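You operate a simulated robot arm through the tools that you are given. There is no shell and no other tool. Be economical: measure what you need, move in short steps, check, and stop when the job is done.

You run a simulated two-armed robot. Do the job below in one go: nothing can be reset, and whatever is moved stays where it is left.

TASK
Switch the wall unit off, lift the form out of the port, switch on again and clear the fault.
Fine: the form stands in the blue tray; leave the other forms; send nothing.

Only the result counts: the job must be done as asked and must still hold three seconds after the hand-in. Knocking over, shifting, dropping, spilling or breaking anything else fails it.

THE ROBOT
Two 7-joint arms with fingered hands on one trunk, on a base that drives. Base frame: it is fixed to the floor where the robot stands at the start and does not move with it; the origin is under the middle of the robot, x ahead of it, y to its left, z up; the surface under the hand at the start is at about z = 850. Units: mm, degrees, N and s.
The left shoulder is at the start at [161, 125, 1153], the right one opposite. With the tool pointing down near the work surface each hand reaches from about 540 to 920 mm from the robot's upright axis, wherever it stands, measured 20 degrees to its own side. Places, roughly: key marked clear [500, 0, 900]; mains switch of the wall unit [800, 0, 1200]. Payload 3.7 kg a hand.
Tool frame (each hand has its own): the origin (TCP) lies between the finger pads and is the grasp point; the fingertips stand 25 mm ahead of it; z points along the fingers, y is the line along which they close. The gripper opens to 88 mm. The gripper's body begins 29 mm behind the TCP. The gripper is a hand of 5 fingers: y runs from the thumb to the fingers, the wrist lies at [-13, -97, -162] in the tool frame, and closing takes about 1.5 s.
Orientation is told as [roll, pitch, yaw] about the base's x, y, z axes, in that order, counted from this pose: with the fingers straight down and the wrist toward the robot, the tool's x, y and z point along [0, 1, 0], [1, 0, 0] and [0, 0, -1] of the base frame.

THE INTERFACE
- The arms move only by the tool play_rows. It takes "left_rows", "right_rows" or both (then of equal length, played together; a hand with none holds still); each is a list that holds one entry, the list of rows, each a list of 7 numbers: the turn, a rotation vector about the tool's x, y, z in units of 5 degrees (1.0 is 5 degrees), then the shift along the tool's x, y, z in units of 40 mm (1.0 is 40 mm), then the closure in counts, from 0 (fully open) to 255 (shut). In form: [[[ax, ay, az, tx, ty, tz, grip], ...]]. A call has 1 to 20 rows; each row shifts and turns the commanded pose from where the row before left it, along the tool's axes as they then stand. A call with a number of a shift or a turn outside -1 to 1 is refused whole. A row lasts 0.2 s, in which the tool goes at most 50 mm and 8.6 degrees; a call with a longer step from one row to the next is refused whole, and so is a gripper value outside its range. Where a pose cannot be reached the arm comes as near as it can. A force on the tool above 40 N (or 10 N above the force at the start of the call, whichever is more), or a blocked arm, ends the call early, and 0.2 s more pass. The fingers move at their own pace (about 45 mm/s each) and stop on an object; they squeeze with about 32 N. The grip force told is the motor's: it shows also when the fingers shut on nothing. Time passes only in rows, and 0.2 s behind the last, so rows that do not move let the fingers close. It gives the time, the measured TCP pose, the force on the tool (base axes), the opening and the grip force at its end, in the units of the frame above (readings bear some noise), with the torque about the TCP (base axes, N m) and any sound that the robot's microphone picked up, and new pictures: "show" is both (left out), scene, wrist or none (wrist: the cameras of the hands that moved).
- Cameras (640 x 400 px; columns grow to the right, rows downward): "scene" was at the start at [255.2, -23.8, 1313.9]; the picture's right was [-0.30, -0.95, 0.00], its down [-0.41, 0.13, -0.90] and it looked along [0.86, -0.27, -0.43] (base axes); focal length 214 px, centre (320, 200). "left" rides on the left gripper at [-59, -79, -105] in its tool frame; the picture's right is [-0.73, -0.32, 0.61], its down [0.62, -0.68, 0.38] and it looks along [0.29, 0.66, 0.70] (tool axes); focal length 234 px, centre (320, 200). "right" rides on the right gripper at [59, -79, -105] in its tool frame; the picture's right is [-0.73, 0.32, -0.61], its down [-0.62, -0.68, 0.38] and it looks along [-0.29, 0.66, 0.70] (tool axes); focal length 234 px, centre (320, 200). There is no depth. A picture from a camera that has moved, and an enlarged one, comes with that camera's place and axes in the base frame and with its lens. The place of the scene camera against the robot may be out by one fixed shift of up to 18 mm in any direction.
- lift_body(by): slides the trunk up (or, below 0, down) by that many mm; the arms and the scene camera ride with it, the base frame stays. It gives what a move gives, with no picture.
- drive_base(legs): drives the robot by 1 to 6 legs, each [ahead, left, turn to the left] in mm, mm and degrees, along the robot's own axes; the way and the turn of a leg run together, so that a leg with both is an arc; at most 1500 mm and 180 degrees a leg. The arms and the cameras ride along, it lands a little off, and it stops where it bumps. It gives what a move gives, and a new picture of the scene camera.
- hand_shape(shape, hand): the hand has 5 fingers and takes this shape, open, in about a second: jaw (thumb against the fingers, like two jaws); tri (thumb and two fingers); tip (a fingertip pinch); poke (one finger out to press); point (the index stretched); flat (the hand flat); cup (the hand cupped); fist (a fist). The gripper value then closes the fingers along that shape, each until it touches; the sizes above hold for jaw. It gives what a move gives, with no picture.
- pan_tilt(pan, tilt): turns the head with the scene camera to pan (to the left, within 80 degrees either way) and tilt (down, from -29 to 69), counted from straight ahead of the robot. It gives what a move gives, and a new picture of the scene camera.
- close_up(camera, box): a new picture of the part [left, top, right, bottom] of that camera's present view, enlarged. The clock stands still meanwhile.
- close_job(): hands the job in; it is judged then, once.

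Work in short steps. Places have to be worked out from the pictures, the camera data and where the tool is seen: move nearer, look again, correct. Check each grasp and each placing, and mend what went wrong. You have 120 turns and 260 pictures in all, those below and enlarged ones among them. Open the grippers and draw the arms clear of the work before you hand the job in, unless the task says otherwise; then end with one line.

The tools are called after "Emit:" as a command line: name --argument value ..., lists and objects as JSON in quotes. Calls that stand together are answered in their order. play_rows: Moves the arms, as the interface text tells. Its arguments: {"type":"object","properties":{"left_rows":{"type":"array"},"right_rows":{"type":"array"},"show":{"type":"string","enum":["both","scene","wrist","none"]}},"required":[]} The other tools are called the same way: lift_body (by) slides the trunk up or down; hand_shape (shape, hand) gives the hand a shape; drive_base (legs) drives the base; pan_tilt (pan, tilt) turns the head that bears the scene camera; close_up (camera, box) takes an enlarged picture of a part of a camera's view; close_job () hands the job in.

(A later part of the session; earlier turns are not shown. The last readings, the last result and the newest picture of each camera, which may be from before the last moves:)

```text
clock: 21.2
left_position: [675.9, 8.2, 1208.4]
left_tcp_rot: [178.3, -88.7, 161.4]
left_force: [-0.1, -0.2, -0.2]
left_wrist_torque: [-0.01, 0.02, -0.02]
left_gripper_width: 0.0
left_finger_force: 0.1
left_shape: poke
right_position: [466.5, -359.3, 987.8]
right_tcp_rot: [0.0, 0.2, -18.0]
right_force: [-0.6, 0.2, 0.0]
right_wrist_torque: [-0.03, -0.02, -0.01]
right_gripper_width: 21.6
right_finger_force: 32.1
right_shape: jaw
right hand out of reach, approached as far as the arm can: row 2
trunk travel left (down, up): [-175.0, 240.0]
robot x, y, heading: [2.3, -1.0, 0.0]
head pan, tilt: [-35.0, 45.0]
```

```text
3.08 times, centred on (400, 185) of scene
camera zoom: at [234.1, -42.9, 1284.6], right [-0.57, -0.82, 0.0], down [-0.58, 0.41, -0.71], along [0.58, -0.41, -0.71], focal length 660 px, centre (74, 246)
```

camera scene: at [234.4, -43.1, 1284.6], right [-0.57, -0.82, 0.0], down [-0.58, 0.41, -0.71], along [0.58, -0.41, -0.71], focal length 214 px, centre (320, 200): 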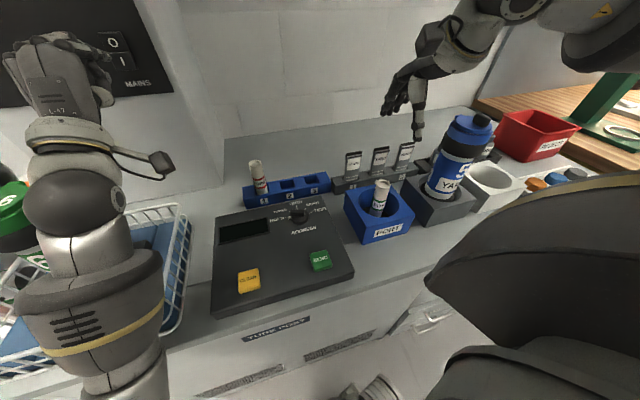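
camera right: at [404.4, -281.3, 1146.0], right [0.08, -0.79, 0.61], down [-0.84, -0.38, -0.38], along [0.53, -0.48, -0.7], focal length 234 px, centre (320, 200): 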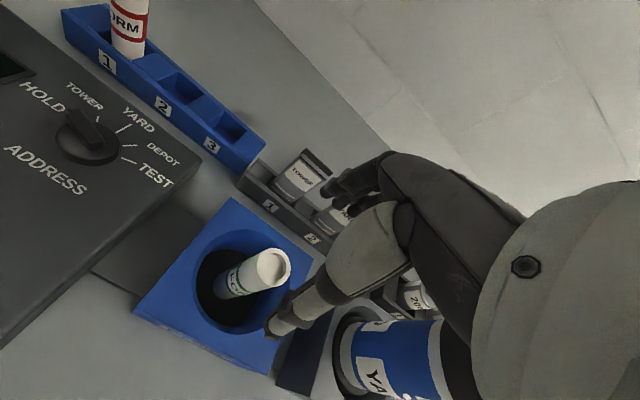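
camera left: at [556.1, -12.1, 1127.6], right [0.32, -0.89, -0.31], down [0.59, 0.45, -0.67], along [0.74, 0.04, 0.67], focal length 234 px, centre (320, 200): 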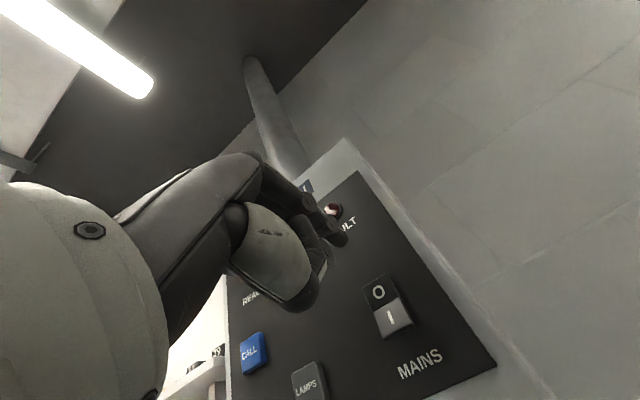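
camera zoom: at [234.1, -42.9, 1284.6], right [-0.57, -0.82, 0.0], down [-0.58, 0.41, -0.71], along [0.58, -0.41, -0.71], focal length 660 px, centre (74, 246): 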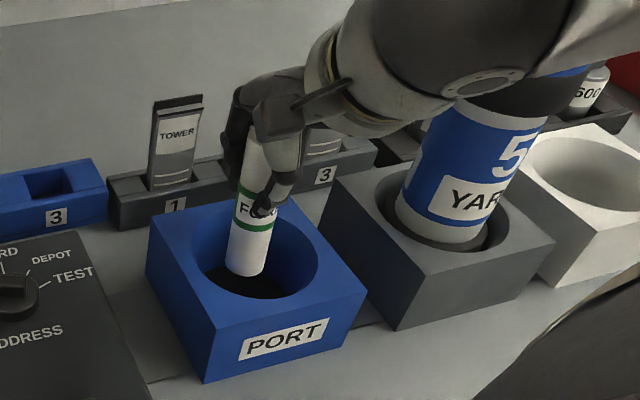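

The form came out cleanly and is held, tilted a few degrees with its bottom toward the robot. I'll lift clear of everything and carry it toward slot 3.

Emit:
play_rows --right_rows '[[[0, 0, 0, 0, 0, -0.76, 255], [0, 0, 0, 0, 0, -0.76, 255], [0, 0, 0, 0, 0, -0.76, 255], [0, 0, 0, 0, 0, -0.76, 255], [0, 0, 0, 0.5, 0.65, 0, 255], [0, 0, 0, 0.5, 0.65, 0, 255], [0, 0, 0, 0.5, 0.65, 0, 255], [0, 0, 0, 0.5, 0.65, 0, 255], [0, 0, 0, 0.5, 0.65, 0, 255]]]' --show "wrist"

Emit:
pan_tilt --pan -25 --tilt 30

Emit:
close_up --camera "scene" --box '[240, 100, 420, 260]'

```text
clock: 23.2
left_position: [676.1, 9.2, 1207.8]
left_tcp_rot: [179.9, -88.7, 159.8]
left_force: [-0.2, 0.0, -0.7]
left_wrist_torque: [0.01, -0.05, -0.03]
left_gripper_width: 0.0
left_finger_force: 0.0
left_shape: poke
right_position: [622.8, -301.6, 1107.4]
right_tcp_rot: [0.0, 0.2, -18.0]
right_force: [0.1, -0.9, 0.2]
right_wrist_torque: [0.02, -0.01, -0.02]
right_gripper_width: 21.2
right_finger_force: 31.9
right_shape: jaw
trunk travel left (down, up): [-175.0, 240.0]
robot x, y, heading: [1.7, 0.9, 0.1]
head pan, tilt: [-35.0, 45.0]
camera right: at [566.3, -221.7, 1213.1], right [0.08, -0.79, 0.61], down [-0.84, -0.38, -0.38], along [0.53, -0.48, -0.7], focal length 234 px, centre (320, 200)
```

right: 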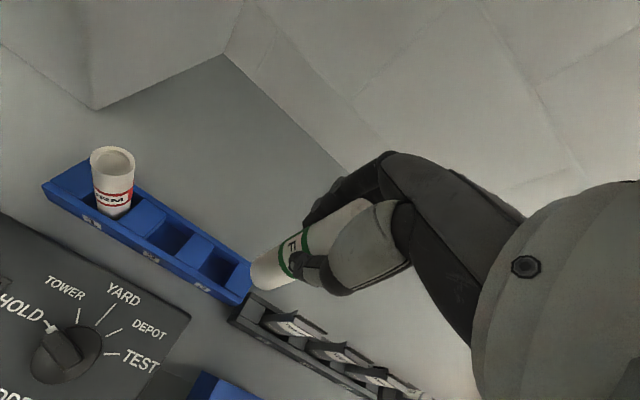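

```text
clock: 24.0
left_position: [675.7, 7.9, 1209.3]
left_tcp_rot: [178.3, -88.6, 161.4]
left_force: [-0.1, -0.5, -0.1]
left_wrist_torque: [0.01, 0.03, 0.0]
left_gripper_width: 0.2
left_finger_force: 0.1
left_shape: poke
right_position: [620.6, -302.9, 1108.4]
right_tcp_rot: [0.0, 0.1, -18.0]
right_force: [-0.2, 0.3, 0.4]
right_wrist_torque: [0.02, 0.02, -0.02]
right_gripper_width: 20.9
right_finger_force: 31.5
right_shape: jaw
trunk travel left (down, up): [-175.0, 240.0]
robot x, y, heading: [2.1, 0.1, 0.2]
head pan, tilt: [-25.0, 30.0]
camera scene: at [249.7, -34.7, 1307.0], right [-0.42, -0.91, 0.0], down [-0.45, 0.21, -0.87], along [0.78, -0.37, -0.5], focal length 214 px, centre (320, 200)
```

scene: 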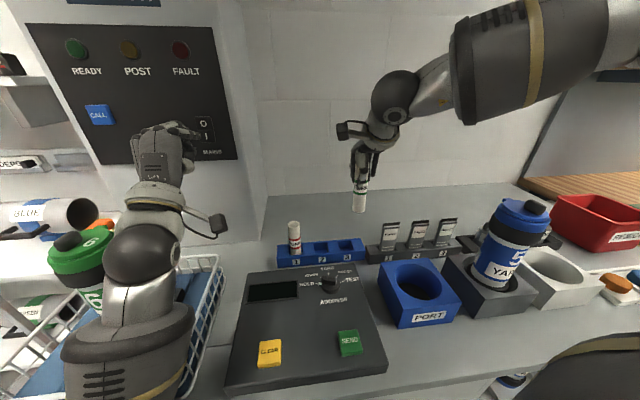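

```text
2.50 times, centred on (330, 180) of scene
camera zoom: at [249.7, -34.7, 1307.0], right [-0.42, -0.91, 0.0], down [-0.45, 0.21, -0.87], along [0.78, -0.37, -0.5], focal length 536 px, centre (295, 250)
```

zoom: 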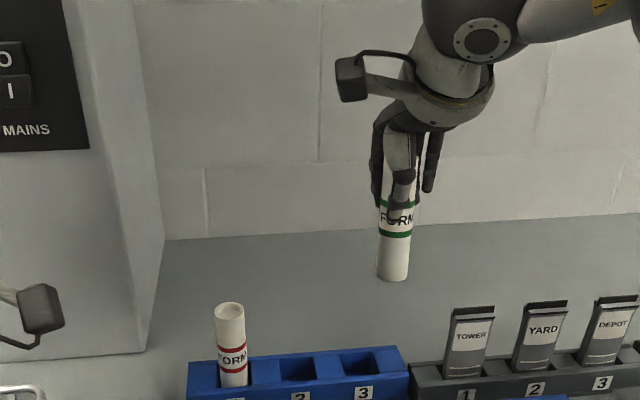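

The form is well held. I'll enlarge the wrist view to measure its tilt and the slots.

Emit:
close_up --camera "right" --box '[200, 160, 420, 320]'

Emit:
close_up --camera "right" --box '[30, 130, 270, 310]'

```text
2.50 times, centred on (310, 240) of right
camera zoom: at [564.7, -222.6, 1213.9], right [0.08, -0.79, 0.61], down [-0.84, -0.38, -0.38], along [0.53, -0.48, -0.7], focal length 585 px, centre (345, 100)
```

zoom: 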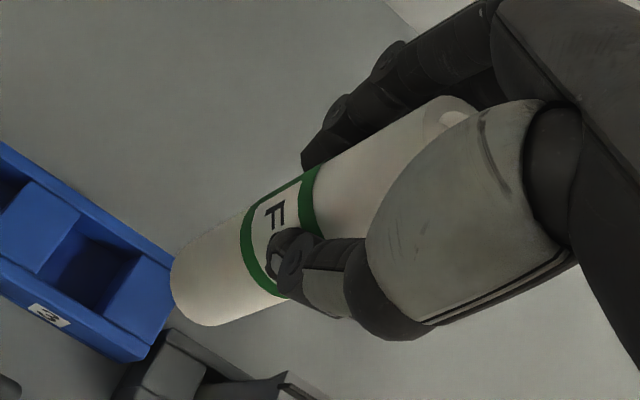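

```text
2.22 times, centred on (150, 220) of right
camera zoom: at [564.7, -222.6, 1213.9], right [0.08, -0.79, 0.61], down [-0.84, -0.38, -0.38], along [0.53, -0.48, -0.7], focal length 520 px, centre (698, 156)
```

zoom: 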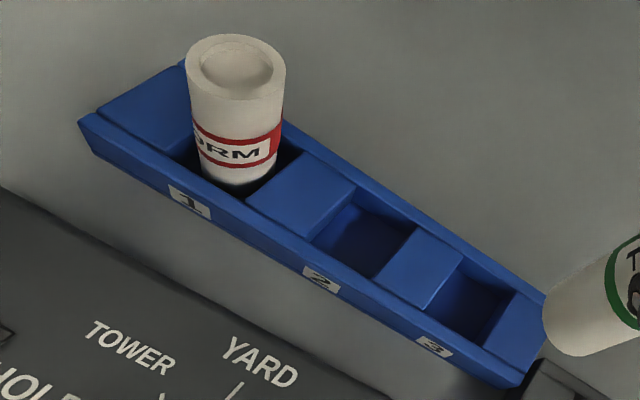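

The tilt comes out at about 5-8°, bottom toward the robot. I'll pitch the hand 7° to set the form upright, shift it over slot 3 at about (644, -297), and lower it to just above the tray.

Emit:
play_rows --right_rows '[[[0, 0, 0, 0.4, 0.41, 0, 255], [-0.7, 0, 0, 0, 0, 0, 255], [-0.7, 0, 0, 0, 0, 0, 255], [0, 0, 0, 0, -0.1, 0.8, 255], [0, 0, 0, 0, -0.1, 0.8, 255]]]' --show "none"

Emit:
close_up --camera "scene" --box '[290, 150, 430, 280]'

Emit:
close_up --camera "right" --box '[150, 150, 400, 340]'

```text
clock: 25.2
left_position: [676.7, 7.9, 1209.0]
left_tcp_rot: [179.0, -88.7, 160.8]
left_force: [0.4, -0.3, 0.0]
left_wrist_torque: [0.02, 0.03, -0.01]
left_gripper_width: 0.0
left_finger_force: 0.0
left_shape: poke
right_position: [641.4, -295.6, 1046.0]
right_tcp_rot: [-0.2, -7.0, -18.0]
right_force: [-0.1, 0.5, 0.0]
right_wrist_torque: [-0.06, 0.02, 0.0]
right_gripper_width: 21.1
right_finger_force: 31.8
right_shape: jaw
trunk travel left (down, up): [-175.0, 240.0]
robot x, y, heading: [-1.3, -2.5, 0.0]
head pan, tilt: [-25.0, 30.0]
```

```text
3.08 times, centred on (360, 215) of scene
camera zoom: at [250.4, -34.8, 1306.8], right [-0.42, -0.91, 0.0], down [-0.45, 0.21, -0.87], along [0.78, -0.37, -0.5], focal length 660 px, centre (197, 154)
```

zoom: 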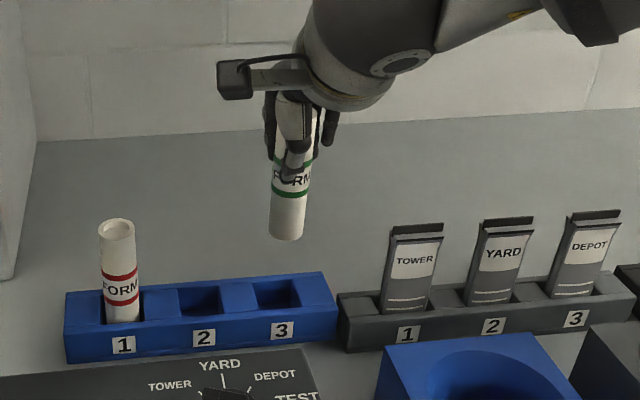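

```text
2.11 times, centred on (275, 245) of right
camera zoom: at [573.3, -210.7, 1140.0], right [0.01, -0.77, 0.64], down [-0.79, -0.4, -0.46], along [0.61, -0.5, -0.61], focal length 493 px, centre (415, 105)
```

zoom: 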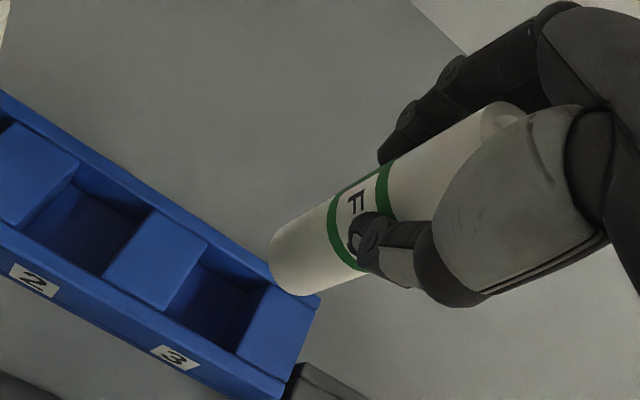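

Both views show the form upright and its bottom within about 4 mm of the slot 3 axis. I'll shift slightly and lower it to just above the tray rim.

Emit:
play_rows --right_rows '[[[0, 0, 0, 0.07, 0, 0.5, 255], [0, 0, 0, 0, -0.08, 0.6, 255]]]' --show "none"

Emit:
close_up --camera "scene" --box '[310, 180, 410, 280]'

Emit:
close_up --camera "right" --box '[180, 180, 360, 320]'

```text
clock: 25.8
left_position: [675.9, 8.0, 1208.5]
left_tcp_rot: [178.2, -88.6, 161.6]
left_force: [0.9, 0.2, -0.1]
left_wrist_torque: [-0.01, 0.04, -0.02]
left_gripper_width: 0.2
left_finger_force: 0.0
left_shape: poke
right_position: [645.6, -294.0, 1000.7]
right_tcp_rot: [0.0, -6.9, -17.9]
right_force: [1.0, -0.5, -0.3]
right_wrist_torque: [-0.01, 0.01, -0.01]
right_gripper_width: 21.0
right_finger_force: 31.4
right_shape: jaw
trunk travel left (down, up): [-175.0, 240.0]
robot x, y, heading: [-0.3, -1.2, -0.1]
head pan, tilt: [-25.0, 30.0]
```

```text
4.00 times, centred on (360, 230) of scene
camera zoom: at [249.9, -35.0, 1307.0], right [-0.42, -0.91, 0.0], down [-0.45, 0.21, -0.87], along [0.78, -0.37, -0.5], focal length 858 px, centre (160, 80)
```

zoom: 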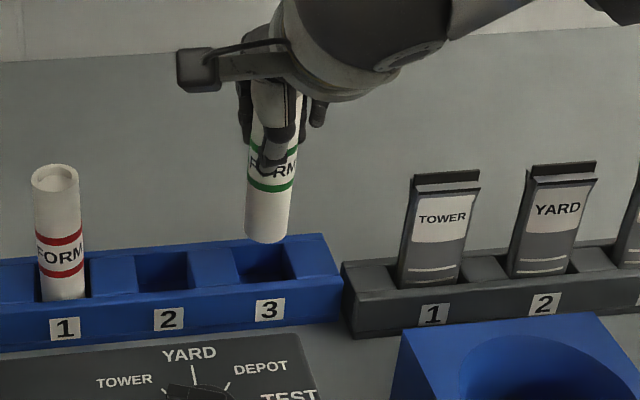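

```text
2.86 times, centred on (270, 250) of right
camera zoom: at [576.7, -209.0, 1095.7], right [0.01, -0.77, 0.64], down [-0.79, -0.4, -0.46], along [0.61, -0.5, -0.61], focal length 669 px, centre (463, 57)
```

zoom: 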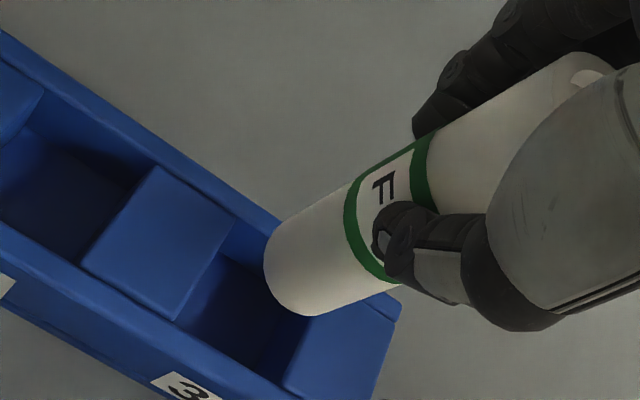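

Alignment is within about 2 mm. I'll lower it into the slot in small steps.

Emit:
play_rows --right_rows '[[[0, 0, 0, 0, -0.03, 0.25, 255], [0, 0, 0, 0, -0.03, 0.25, 255], [0, 0, 0, 0, -0.03, 0.2, 255]]]' --show "none"

Emit:
close_up --camera "scene" --box '[310, 180, 410, 280]'

Emit:
close_up --camera "right" --box '[180, 180, 360, 320]'

```text
clock: 26.6
left_position: [675.6, 7.7, 1208.8]
left_tcp_rot: [178.2, -88.6, 161.6]
left_force: [-0.2, 0.2, -0.3]
left_wrist_torque: [0.02, -0.01, 0.0]
left_gripper_width: 0.1
left_finger_force: 0.0
left_shape: poke
right_position: [642.5, -293.4, 973.1]
right_tcp_rot: [0.0, -7.0, -17.9]
right_force: [-0.2, -0.2, -0.7]
right_wrist_torque: [0.0, -0.01, -0.05]
right_gripper_width: 21.1
right_finger_force: 32.1
right_shape: jaw
trunk travel left (down, up): [-175.0, 240.0]
robot x, y, heading: [-1.3, -2.1, -0.3]
head pan, tilt: [-25.0, 30.0]
```

```text
4.00 times, centred on (360, 230) of scene
camera zoom: at [249.9, -34.8, 1307.0], right [-0.42, -0.91, 0.0], down [-0.45, 0.21, -0.87], along [0.78, -0.37, -0.5], focal length 858 px, centre (160, 80)
```

zoom: 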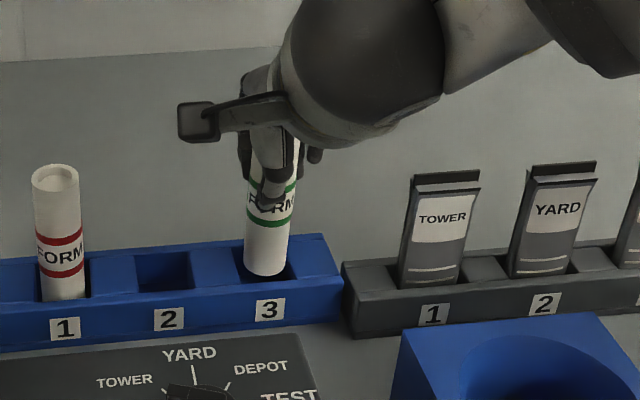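

```text
2.86 times, centred on (270, 250) of right
camera zoom: at [574.8, -208.7, 1068.1], right [0.01, -0.77, 0.64], down [-0.79, -0.4, -0.46], along [0.61, -0.5, -0.61], focal length 669 px, centre (463, 57)
```

zoom: 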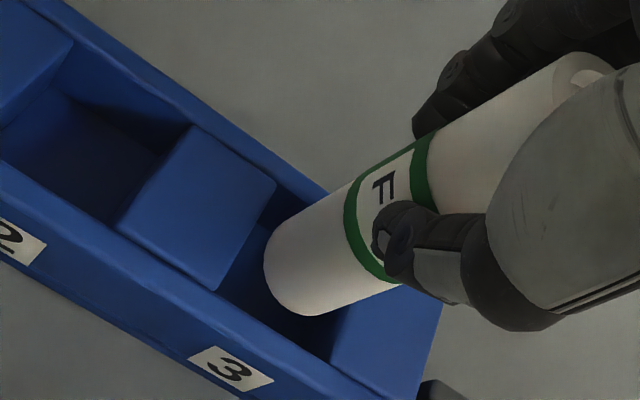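

The bottom is entering the slot, centred in the scene view. I'll nudge it 2 mm forward and keep lowering.

Emit:
play_rows --right_rows '[[[0, 0, 0, 0, 0.03, 0.15, 255], [0, 0, 0, 0, -0.02, 0.2, 255], [0, 0, 0, 0, -0.02, 0.2, 255]]]' --show "none"

Emit:
close_up --camera "scene" --box '[310, 180, 410, 280]'

Emit:
close_up --camera "right" --box '[180, 180, 360, 320]'

```text
clock: 27.4
left_position: [674.9, 7.6, 1210.2]
left_tcp_rot: [178.4, -88.7, 161.5]
left_force: [0.1, 1.2, -0.4]
left_wrist_torque: [0.03, 0.01, 0.02]
left_gripper_width: 0.0
left_finger_force: 0.1
left_shape: poke
right_position: [645.9, -295.1, 950.6]
right_tcp_rot: [0.1, -6.8, -18.0]
right_force: [0.0, 0.5, -0.7]
right_wrist_torque: [0.02, 0.02, -0.04]
right_gripper_width: 21.3
right_finger_force: 32.2
right_shape: jaw
trunk travel left (down, up): [-175.0, 240.0]
robot x, y, heading: [-1.8, -0.8, -0.2]
head pan, tilt: [-25.0, 30.0]
```

```text
4.00 times, centred on (360, 230) of scene
camera zoom: at [249.7, -34.7, 1307.1], right [-0.42, -0.91, 0.0], down [-0.45, 0.21, -0.87], along [0.78, -0.37, -0.5], focal length 858 px, centre (160, 80)
```

zoom: 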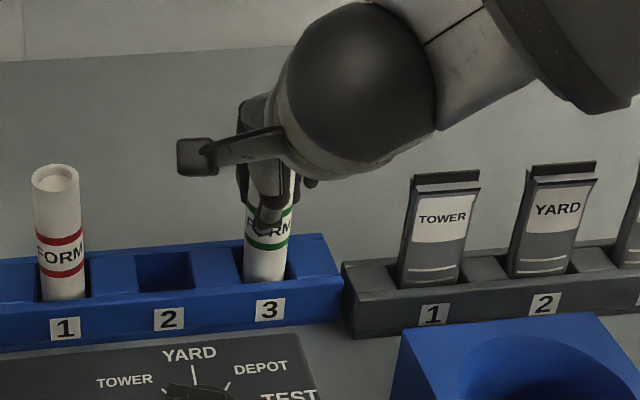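

```text
2.86 times, centred on (270, 250) of right
camera zoom: at [576.8, -209.5, 1046.4], right [0.01, -0.77, 0.64], down [-0.79, -0.4, -0.46], along [0.61, -0.5, -0.61], focal length 669 px, centre (463, 57)
```

zoom: 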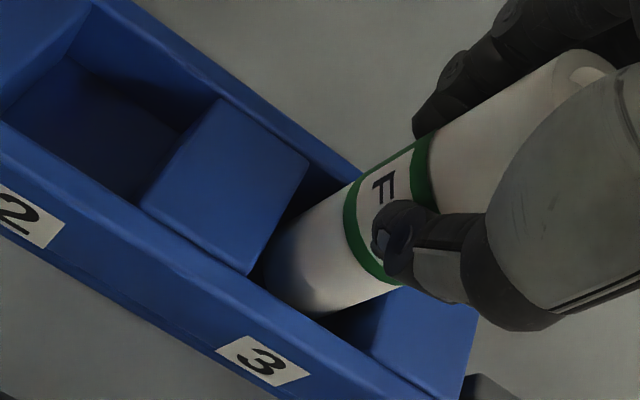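

It is sliding in freely, and the band heights suggest about 8-10 mm remain. I'll lower more, watching the force.

Emit:
play_rows --right_rows '[[[0, 0, 0, 0, -0.01, 0.1, 255], [0, 0, 0, 0, -0.01, 0.1, 255], [0, 0, 0, 0, 0, 0, 255]]]' --show "none"

Emit:
close_up --camera "scene" --box '[310, 180, 410, 280]'

```text
clock: 28.2
left_position: [673.0, 7.9, 1210.0]
left_tcp_rot: [177.9, -88.7, 161.9]
left_force: [0.2, 0.1, 0.0]
left_wrist_torque: [0.02, 0.0, -0.01]
left_gripper_width: 0.0
left_finger_force: 0.1
left_shape: poke
right_position: [646.2, -293.6, 944.9]
right_tcp_rot: [0.0, -7.1, -18.0]
right_force: [-0.3, -0.5, 6.7]
right_wrist_torque: [-0.02, 0.04, 0.04]
right_gripper_width: 21.7
right_finger_force: 31.7
right_shape: jaw
trunk travel left (down, up): [-175.0, 240.0]
robot x, y, heading: [0.3, 1.8, 0.2]
head pan, tilt: [-25.0, 30.0]
```

```text
4.00 times, centred on (360, 230) of scene
camera zoom: at [248.9, -34.5, 1307.4], right [-0.42, -0.91, 0.0], down [-0.45, 0.21, -0.87], along [0.79, -0.37, -0.5], focal length 858 px, centre (160, 80)
```

zoom: 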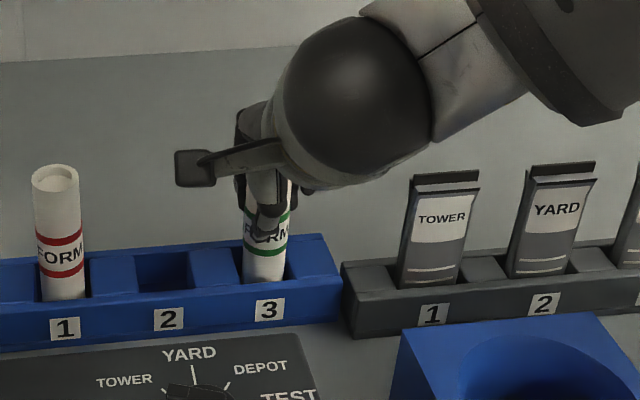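

A 6.7 N upward force and the matching band height show that it has reached the floor. I'll release.

Emit:
play_rows --right_rows '[[[0, 0, 0, 0, 0, 0, 120], [0, 0, 0, 0, 0, 0, 120], [0, 0, 0, 0, 0, 0, 0], [0, 0, 0, 0, 0, 0, 0], [0, 0, 0, 0, 0, 0, 0], [0, 0, 0, 0, 0, 0, 0], [0, 0, 0, 0, 0, 0, 0], [0, 0, 0, 0, 0, 0, 0]]]' --show "none"

Emit:
close_up --camera "scene" --box '[310, 180, 410, 280]'

Emit:
close_up --camera "right" --box '[180, 180, 400, 350]'

```text
clock: 30.0
left_position: [675.3, 8.4, 1209.3]
left_tcp_rot: [178.4, -88.6, 161.4]
left_force: [1.0, 0.1, -0.7]
left_wrist_torque: [-0.01, -0.02, -0.04]
left_gripper_width: 0.3
left_finger_force: 0.1
left_shape: poke
right_position: [646.0, -293.3, 943.5]
right_tcp_rot: [0.0, -6.8, -18.0]
right_force: [0.6, 0.9, 0.0]
right_wrist_torque: [-0.02, -0.02, -0.01]
right_gripper_width: 87.5
right_finger_force: 0.0
right_shape: jaw
trunk travel left (down, up): [-175.0, 240.0]
robot x, y, heading: [1.5, 0.9, 0.1]
head pan, tilt: [-25.0, 30.0]
```

```text
4.00 times, centred on (360, 230) of scene
camera zoom: at [249.7, -34.7, 1307.1], right [-0.42, -0.91, 0.0], down [-0.45, 0.21, -0.87], along [0.78, -0.37, -0.5], focal length 858 px, centre (160, 80)
```

zoom: 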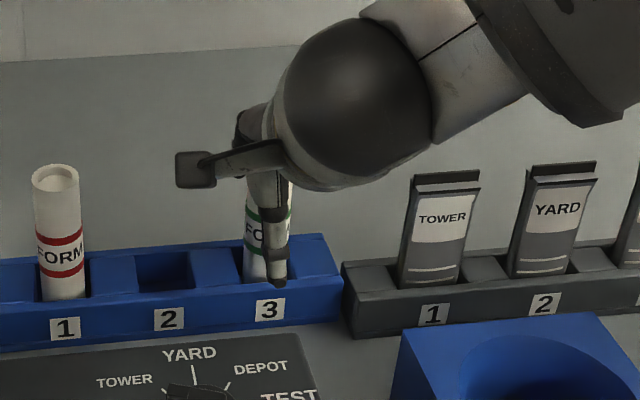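

```text
2.35 times, centred on (290, 265) of right
camera zoom: at [577.6, -209.2, 1038.2], right [0.01, -0.77, 0.64], down [-0.79, -0.4, -0.46], along [0.61, -0.5, -0.61], focal length 551 px, centre (391, 47)
```

zoom: 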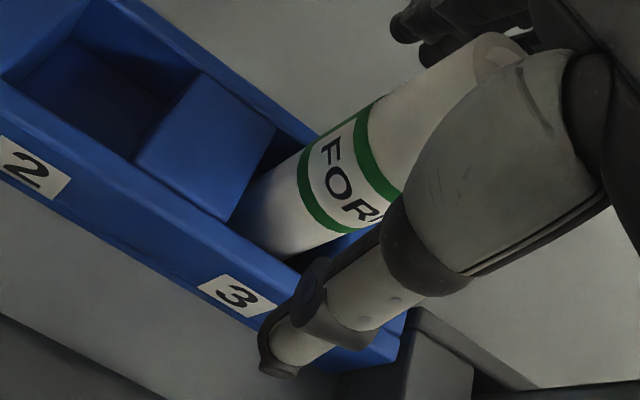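

Released and standing. I'll retract straight up, then draw the hand back to the right, clear.

Emit:
play_rows --right_rows '[[[0, 0, 0, 0, 0.04, -0.3, 0], [0, 0, 0, 0, 0.07, -0.6, 0], [0, 0, 0, 0, 0.1, -0.8, 0], [0, 0, 0, 0, 0.1, -0.8, 0], [0, 0, 0, 0, 0.1, -0.8, 0], [0, 0, 0, 0, 0.1, -0.9, 0], [0, 0, 0, 0, 0.1, -0.9, 0], [0, 0, 0, -0.6, -0.6, 0, 0], [0, 0, 0, -0.6, -0.6, 0, 0], [0, 0, 0, -0.6, -0.6, 0, 0]]]' --show "scene"

Emit:
close_up --camera "scene" --box '[250, 190, 410, 290]'

```text
clock: 32.2
left_position: [674.7, 6.5, 1210.7]
left_tcp_rot: [176.1, -88.6, 163.6]
left_force: [-0.7, 0.3, -0.5]
left_wrist_torque: [0.02, 0.04, 0.04]
left_gripper_width: 0.2
left_finger_force: 0.1
left_shape: poke
right_position: [554.7, -342.0, 1142.1]
right_tcp_rot: [0.1, -6.9, -18.2]
right_force: [0.9, -0.4, -0.6]
right_wrist_torque: [0.03, 0.0, 0.02]
right_gripper_width: 87.7
right_finger_force: 0.0
right_shape: jaw
trunk travel left (down, up): [-175.0, 240.0]
robot x, y, heading: [1.6, -0.8, 0.1]
head pan, tilt: [-25.0, 30.0]
camera scene: at [248.7, -35.5, 1307.4], right [-0.42, -0.91, 0.0], down [-0.45, 0.21, -0.87], along [0.79, -0.37, -0.5], focal length 214 px, centre (320, 200)
```

scene: 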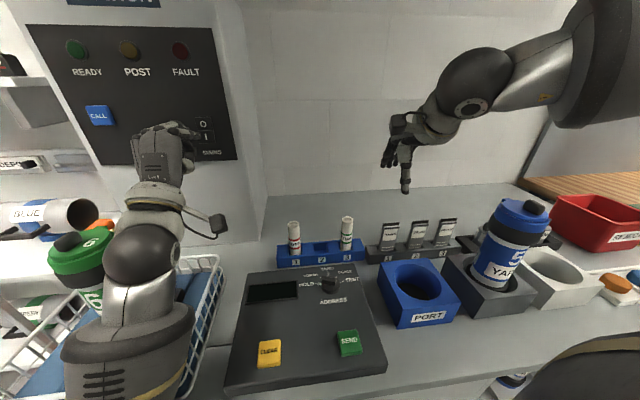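

```text
4.00 times, centred on (330, 240) of scene
camera zoom: at [248.7, -35.5, 1307.4], right [-0.42, -0.91, 0.0], down [-0.45, 0.21, -0.87], along [0.79, -0.37, -0.5], focal length 858 px, centre (280, 40)
```

zoom: 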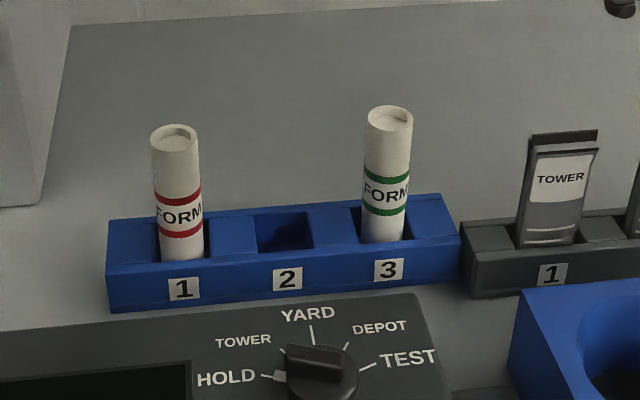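

The form stands well in slot 3 and everything else is in place. Now I'll line the left finger up with the I half, about 30 mm lower and short of contact.

Emit:
play_rows --left_rows '[[[0, 0, 0, 0.3, -0.4, 0.6, 0], [0, 0, 0, 0.3, -0.4, 0.8, 0], [0, 0, 0, 0.2, 0, 0.8, 0]]]' --show "none"

Emit:
close_up --camera "left" --box '[220, 140, 540, 340]'

Emit:
close_up --camera "scene" --box '[60, 60, 260, 220]'

```text
clock: 33.2
left_position: [740.8, 11.5, 1184.2]
left_tcp_rot: [178.7, -88.2, 161.2]
left_force: [0.0, 0.5, 0.1]
left_wrist_torque: [0.0, 0.0, 0.02]
left_gripper_width: 0.0
left_finger_force: 0.0
left_shape: poke
right_position: [532.9, -337.2, 1155.7]
right_tcp_rot: [0.3, -8.2, -17.7]
right_force: [-0.2, 0.0, 0.1]
right_wrist_torque: [0.01, 0.0, -0.03]
right_gripper_width: 87.6
right_finger_force: 0.0
right_shape: jaw
trunk travel left (down, up): [-175.0, 240.0]
robot x, y, heading: [-5.4, 1.3, 0.4]
head pan, tilt: [-25.0, 30.0]
stopped in row 3 (left hand): the arm was blocked; the commanded pose is now the measured one
```

```text
2.00 times, centred on (380, 240) of left
camera zoom: at [623.9, -9.2, 1102.3], right [0.33, -0.89, -0.31], down [0.59, 0.45, -0.67], along [0.73, 0.04, 0.68], focal length 468 px, centre (200, 120)
```

zoom: 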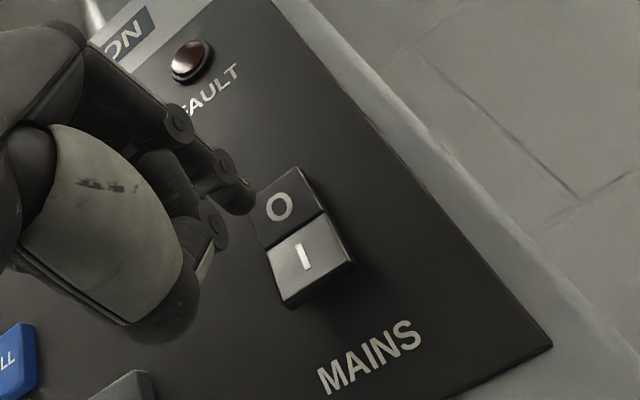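

```text
2.50 times, centred on (160, 140) of scene
camera zoom: at [221.8, -31.5, 1313.3], right [-0.42, -0.91, -0.01], down [-0.44, 0.21, -0.87], along [0.8, -0.36, -0.49], focal length 536 px, centre (720, 350)
```

zoom: 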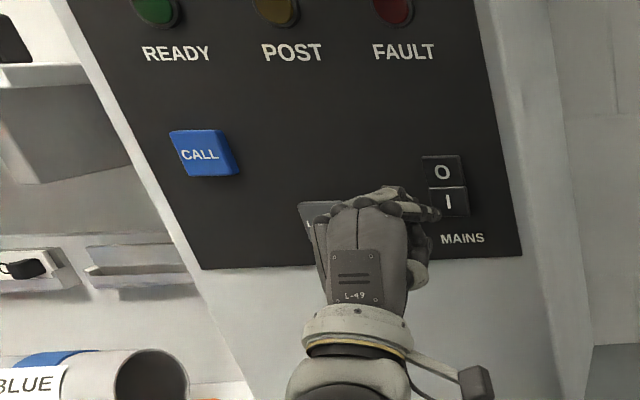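

The arm was reported blocked without any tool force. I'll check the whole view to see what it touched.

Emit:
pan_tilt --pan 10 --tilt 40

```text
clock: 34.2
left_position: [739.7, 10.6, 1184.6]
left_tcp_rot: [177.5, -88.2, 162.2]
left_force: [-0.7, 0.2, -0.3]
left_wrist_torque: [-0.01, -0.01, 0.01]
left_gripper_width: 0.0
left_finger_force: 0.1
left_shape: poke
right_position: [531.6, -336.4, 1154.5]
right_tcp_rot: [0.3, -8.1, -17.8]
right_force: [-0.2, 0.2, -0.2]
right_wrist_torque: [-0.01, -0.01, -0.03]
right_gripper_width: 87.7
right_finger_force: 0.2
right_shape: jaw
trunk travel left (down, up): [-175.0, 240.0]
robot x, y, heading: [-5.1, 4.4, -0.0]
head pan, tilt: [10.0, 40.0]
camera scene: at [222.2, 21.5, 1297.5], right [0.18, -0.98, 0.01], down [-0.62, -0.11, -0.78], along [0.77, 0.13, -0.63], focal length 214 px, centre (320, 200)
```

scene: 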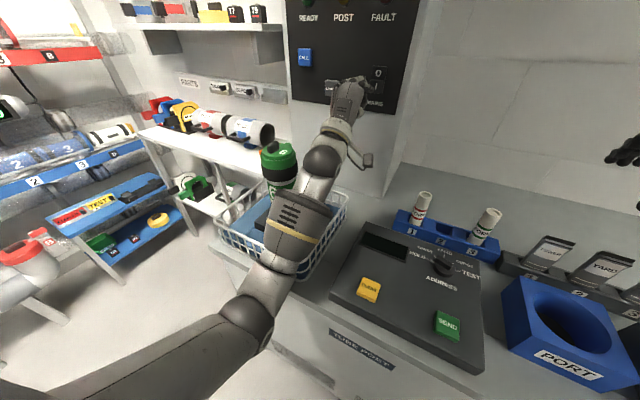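

The forearm runs right beside the green bottle, so I'll zoom in on that.

Emit:
close_up --camera "scene" --box '[200, 100, 400, 290]'

```text
2.11 times, centred on (300, 195) of scene
camera zoom: at [222.2, 21.5, 1297.5], right [0.18, -0.98, 0.01], down [-0.62, -0.11, -0.78], along [0.77, 0.13, -0.63], focal length 452 px, centre (362, 210)
```

zoom: 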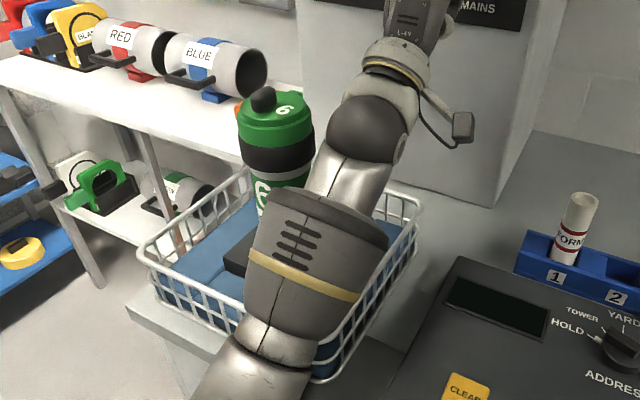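

The bottle still stands upright; the low elbow or forearm may be fouling the basket edge. I'll retreat and raise the hand, then lift the trunk so the arm passes higher.

Emit:
play_rows --left_rows '[[[0, 0, 0, 0, 0.4, -0.4, 0], [0, 0, 0, 0, 0.6, -0.4, 0], [0, 0, 0, 0, 0.6, -0.4, 0]]]' --show "none"

Emit:
lift_body --by 120

Emit:
close_up --camera "scene" --box '[180, 60, 420, 340]'

```text
clock: 35.0
left_position: [724.9, 26.6, 1226.6]
left_tcp_rot: [-113.2, -89.8, 93.2]
left_force: [-0.1, 0.8, -0.2]
left_wrist_torque: [0.01, -0.02, 0.0]
left_gripper_width: 0.1
left_finger_force: 0.1
left_shape: poke
right_position: [555.3, -340.0, 1139.6]
right_tcp_rot: [-0.1, -6.6, -18.0]
right_force: [0.0, 0.0, -0.4]
right_wrist_torque: [-0.02, -0.01, 0.01]
right_gripper_width: 87.7
right_finger_force: 0.0
right_shape: jaw
trunk travel left (down, up): [-175.0, 240.0]
robot x, y, heading: [-2.4, 0.3, -0.0]
head pan, tilt: [10.0, 40.0]
```

```text
clock: 36.5
left_position: [720.3, 24.9, 1348.0]
left_tcp_rot: [-128.4, -89.5, 108.1]
left_force: [1.2, -0.6, 0.7]
left_wrist_torque: [0.01, 0.02, -0.02]
left_gripper_width: 0.0
left_finger_force: 0.1
left_shape: poke
right_position: [554.9, -340.2, 1260.3]
right_tcp_rot: [-0.1, -6.8, -17.8]
right_force: [-0.4, 0.3, -0.1]
right_wrist_torque: [0.01, 0.05, 0.03]
right_gripper_width: 87.7
right_finger_force: 0.1
right_shape: jaw
trunk travel left (down, up): [-295.0, 120.0]
robot x, y, heading: [-2.9, 0.7, 0.0]
head pan, tilt: [10.0, 40.0]
```

```text
1.43 times, centred on (300, 200) of scene
camera zoom: at [137.7, 19.2, 1418.1], right [0.18, -0.98, 0.0], down [-0.63, -0.11, -0.77], along [0.75, 0.14, -0.64], focal length 306 px, centre (349, 200)
```

zoom: 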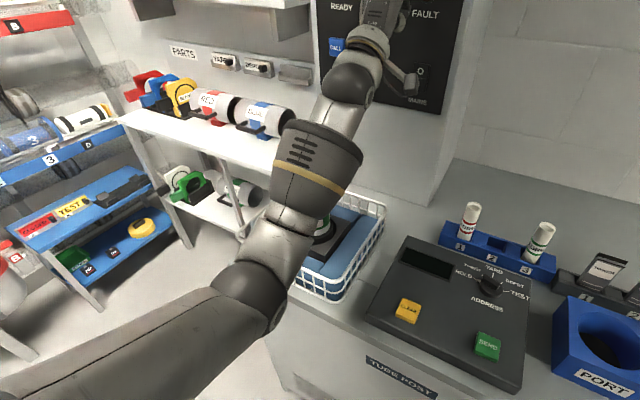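

The arm now sits higher. I'll bring the finger down in front of the I half and check.

Emit:
play_rows --left_rows '[[[0, 0, 0, 0, -0.8, 0, 0], [0, 0, 0, 0, -0.8, 0, 0], [0, 0, 0, 0, -0.8, 0.2, 0], [0, 0, 0, -0.04, -0.8, 0.3, 0], [0, 0, 0, -0.04, -0.8, 0.4, 0]]]' --show "none"

Emit:
close_up --camera "left" --box '[220, 140, 540, 340]'

Emit:
close_up --camera "scene" --box '[200, 40, 440, 300]'

```text
clock: 37.7
left_position: [751.7, 10.7, 1190.8]
left_tcp_rot: [-146.8, -89.6, 126.5]
left_force: [-0.3, 0.5, 0.1]
left_wrist_torque: [0.01, 0.03, 0.01]
left_gripper_width: 0.5
left_finger_force: 0.0
left_shape: poke
right_position: [553.2, -339.8, 1260.6]
right_tcp_rot: [0.0, -6.9, -17.9]
right_force: [0.1, 0.0, 0.1]
right_wrist_torque: [0.02, 0.01, 0.05]
right_gripper_width: 87.7
right_finger_force: 0.1
right_shape: jaw
trunk travel left (down, up): [-295.0, 120.0]
robot x, y, heading: [-2.5, -0.2, 0.2]
head pan, tilt: [10.0, 40.0]
```

```text
2.00 times, centred on (380, 240) of left
camera zoom: at [633.2, -9.8, 1111.2], right [0.32, -0.89, -0.32], down [0.58, 0.45, -0.68], along [0.75, 0.04, 0.66], focal length 468 px, centre (200, 120)
```

zoom: 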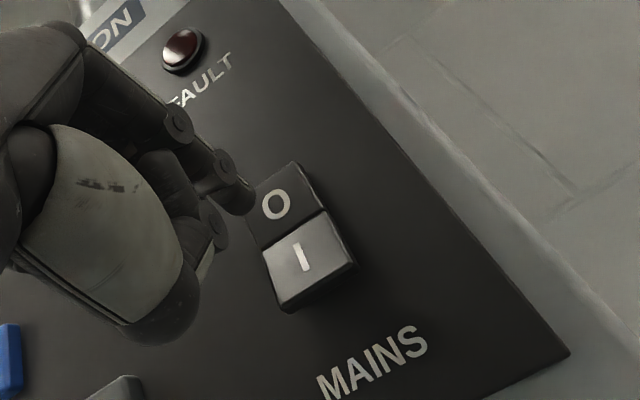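

```text
1.54 times, centred on (320, 170) of scene
camera zoom: at [137.4, 19.1, 1418.2], right [0.18, -0.98, 0.0], down [-0.63, -0.11, -0.77], along [0.75, 0.14, -0.64], focal length 330 px, centre (320, 246)
```

zoom: 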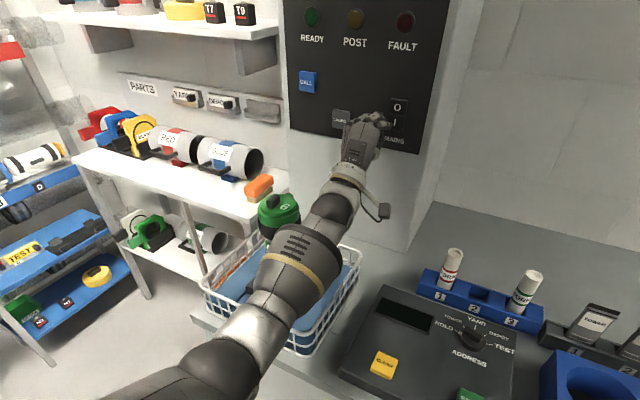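

No block now. The I centre is at about [815, -15, 1182] and the tip is about 15 mm above it. I'll lower, close in, and then press in small steps.

Emit:
play_rows --left_rows '[[[0, 0, 0, -0.06, -0.4, 0.2, 0], [0, 0, 0, 0, 0, 0.4, 0]]]' --show "none"

Emit:
close_up --camera "left" --box '[220, 140, 540, 340]'

```text
clock: 38.3
left_position: [775.2, -0.4, 1174.4]
left_tcp_rot: [-141.9, -89.5, 121.8]
left_force: [0.2, -0.1, -0.1]
left_wrist_torque: [-0.04, -0.02, -0.01]
left_gripper_width: 0.1
left_finger_force: 0.2
left_shape: poke
right_position: [554.8, -338.9, 1261.5]
right_tcp_rot: [0.0, -7.0, -17.8]
right_force: [0.6, 0.3, 0.5]
right_wrist_torque: [-0.03, -0.01, -0.03]
right_gripper_width: 87.9
right_finger_force: 0.1
right_shape: jaw
trunk travel left (down, up): [-295.0, 120.0]
robot x, y, heading: [-5.6, -1.0, 0.3]
head pan, tilt: [10.0, 40.0]
```

```text
2.00 times, centred on (380, 240) of left
camera zoom: at [656.0, -20.8, 1095.4], right [0.32, -0.89, -0.32], down [0.58, 0.45, -0.68], along [0.75, 0.04, 0.66], focal length 468 px, centre (200, 120)
```

zoom: 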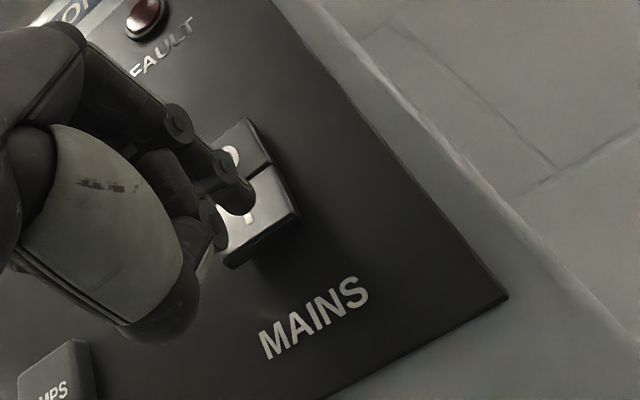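

The tip is over the I half. I'll press forward.

Emit:
play_rows --left_rows '[[[0, 0, 0, 0, 0, 0.2, 0], [0, 0, 0, 0, 0, 0.2, 0], [0, 0, 0, 0, 0, 0.2, 0], [0, 0, 0, 0, 0, 0.2, 0]]]' --show "none"

Emit:
close_up --camera "left" --box '[220, 140, 540, 340]'

Emit:
close_up --camera "scene" --box '[200, 0, 500, 300]'

```text
clock: 39.2
left_position: [793.2, -8.6, 1175.4]
left_tcp_rot: [-162.2, -89.0, 142.0]
left_force: [-34.7, 9.3, -2.1]
left_wrist_torque: [0.06, 0.09, 0.01]
left_gripper_width: 0.0
left_finger_force: 0.0
left_shape: poke
right_position: [547.8, -335.7, 1265.2]
right_tcp_rot: [0.0, -7.2, -17.7]
right_force: [-0.4, -0.2, -1.0]
right_wrist_torque: [0.04, -0.01, 0.01]
right_gripper_width: 87.7
right_finger_force: 0.0
right_shape: jaw
trunk travel left (down, up): [-295.0, 120.0]
robot x, y, heading: [-3.7, -0.2, 0.2]
head pan, tilt: [10.0, 40.0]
stopped in row 4 (left hand): the force on the tool passed its limit at 48 N (the readings are from after the stop); the commanded pose is now the measured one
```

```text
2.00 times, centred on (380, 240) of left
camera zoom: at [675.5, -29.4, 1096.2], right [0.32, -0.89, -0.31], down [0.58, 0.45, -0.68], along [0.74, 0.04, 0.67], focal length 468 px, centre (200, 120)
```

zoom: 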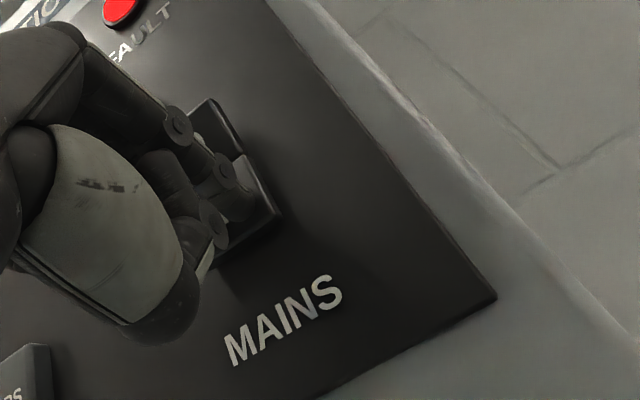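

```text
1.33 times, centred on (350, 150) of scene
camera zoom: at [129.4, 21.3, 1419.1], right [0.18, -0.98, 0.0], down [-0.63, -0.12, -0.77], along [0.76, 0.14, -0.64], focal length 286 px, centre (280, 267)
```

zoom: 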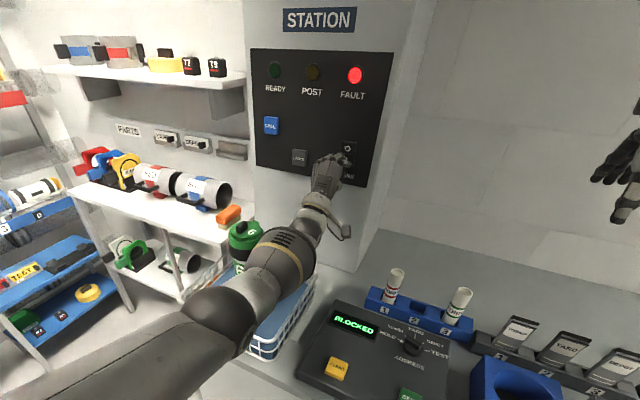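

Power is back: FAULT is lit and the display shows BLOCKED again. I'll retract the left hand and turn its fingers down for the CLEAR key.

Emit:
play_rows --left_rows '[[[0, 0, 0, 0, 0, -0.5, 0], [0, 0, 0, 0, 0, -0.9, 0], [0, 0, 0, 0, 0.4, -0.8, 0], [0, 0, 0, 0, 0.6, -0.7, 0], [0, 0, 0, 0, 0.6, -0.6, 0], [1, 0, 0, 0, 0, 0, 0], [1, 0, 0, 0, 0, 0, 0], [1, 0, 0, 0, 0, 0, 0], [1, 0, 0, 0, 0, 0, 0], [1, 0, 0, 0, 0, 0, 0], [1, 0, 0, 0, 0, 0, 0], [1, 0, 0, 0, 0, 0, 0], [1, 0, 0, 0, 0, 0, 0], [1, 0, 0, 0, 0, 0, 0], [1, 0, 0, 0, 0, 0, 0], [1, 0, 0, 0, 0, 0, 0], [1, 0, 0, 0, 0, 0, 0], [1, 0, 0, 0, 0, 0, 0], [1, 0, 0, 0, 0, 0, 0], [1, 0, 0, 0, 0, 0, 0]]]' --show "scene"

```text
clock: 43.4
left_position: [667.9, 39.1, 1235.2]
left_tcp_rot: [-0.3, -15.3, -20.1]
left_force: [0.1, -1.1, -0.6]
left_wrist_torque: [0.0, 0.04, -0.01]
left_gripper_width: 0.0
left_finger_force: 0.2
left_shape: poke
right_position: [552.1, -339.0, 1261.5]
right_tcp_rot: [-0.1, -6.9, -17.8]
right_force: [0.2, -0.4, 0.6]
right_wrist_torque: [0.01, 0.0, 0.02]
right_gripper_width: 87.9
right_finger_force: 0.1
right_shape: jaw
trunk travel left (down, up): [-295.0, 120.0]
robot x, y, heading: [-3.7, 2.1, 0.2]
head pan, tilt: [10.0, 40.0]
camera scene: at [136.2, 19.3, 1418.3], right [0.18, -0.98, 0.0], down [-0.63, -0.11, -0.77], along [0.75, 0.14, -0.64], focal length 214 px, centre (320, 200)
```

scene: 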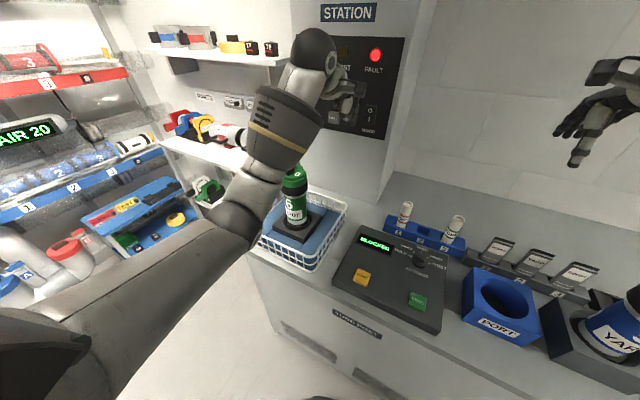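

All is in order on the counter. CLEAR, at about (470, -43), is inside the hand's minimum reach, so I'll finish turning the fingers down and drive back 130 mm.

Emit:
play_rows --left_rows '[[[1, 0, 0, 0, 0, 0, 0], [1, 0, 0, 0, 0, 0, 0], [1, 0, 0, 0, 0, 0, 0]]]' --show "none"

Emit:
drive_base --legs '[[-130, 0, 0]]'

```text
clock: 44.2
left_position: [668.0, 38.4, 1236.7]
left_tcp_rot: [-0.4, -0.3, -20.2]
left_force: [0.3, 0.5, -0.1]
left_wrist_torque: [0.04, 0.0, 0.01]
left_gripper_width: 0.0
left_finger_force: 0.2
left_shape: poke
right_position: [553.8, -338.7, 1262.0]
right_tcp_rot: [0.0, -6.8, -17.8]
right_force: [-0.1, 0.8, -0.2]
right_wrist_torque: [-0.01, -0.01, -0.01]
right_gripper_width: 87.8
right_finger_force: 0.0
right_shape: jaw
trunk travel left (down, up): [-295.0, 120.0]
robot x, y, heading: [-2.2, -0.5, 0.4]
head pan, tilt: [10.0, 40.0]
```

```text
clock: 45.5
left_position: [539.7, 38.1, 1235.8]
left_tcp_rot: [-0.3, -0.4, -20.1]
left_force: [-0.1, -0.5, -0.8]
left_wrist_torque: [0.03, -0.01, -0.01]
left_gripper_width: 0.0
left_finger_force: 0.2
left_shape: poke
right_position: [425.9, -338.8, 1262.3]
right_tcp_rot: [0.0, -6.9, -17.7]
right_force: [1.0, -0.1, 0.8]
right_wrist_torque: [-0.03, -0.01, -0.01]
right_gripper_width: 87.7
right_finger_force: 0.0
right_shape: jaw
trunk travel left (down, up): [-295.0, 120.0]
robot x, y, heading: [-128.5, 1.8, 0.0]
head pan, tilt: [10.0, 40.0]
camera scene: at [7.9, 19.1, 1418.3], right [0.18, -0.98, 0.0], down [-0.63, -0.11, -0.77], along [0.75, 0.14, -0.64], focal length 214 px, centre (320, 200)
```

scene: 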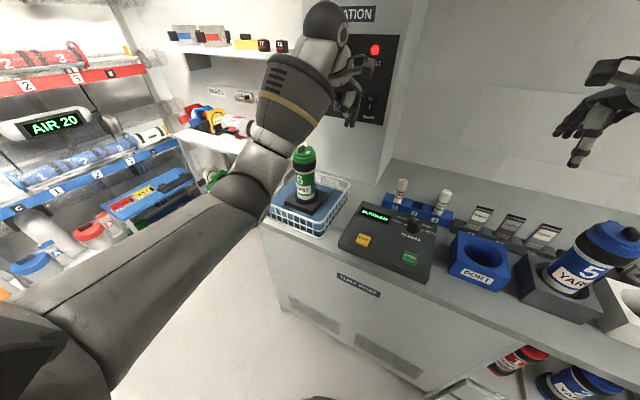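

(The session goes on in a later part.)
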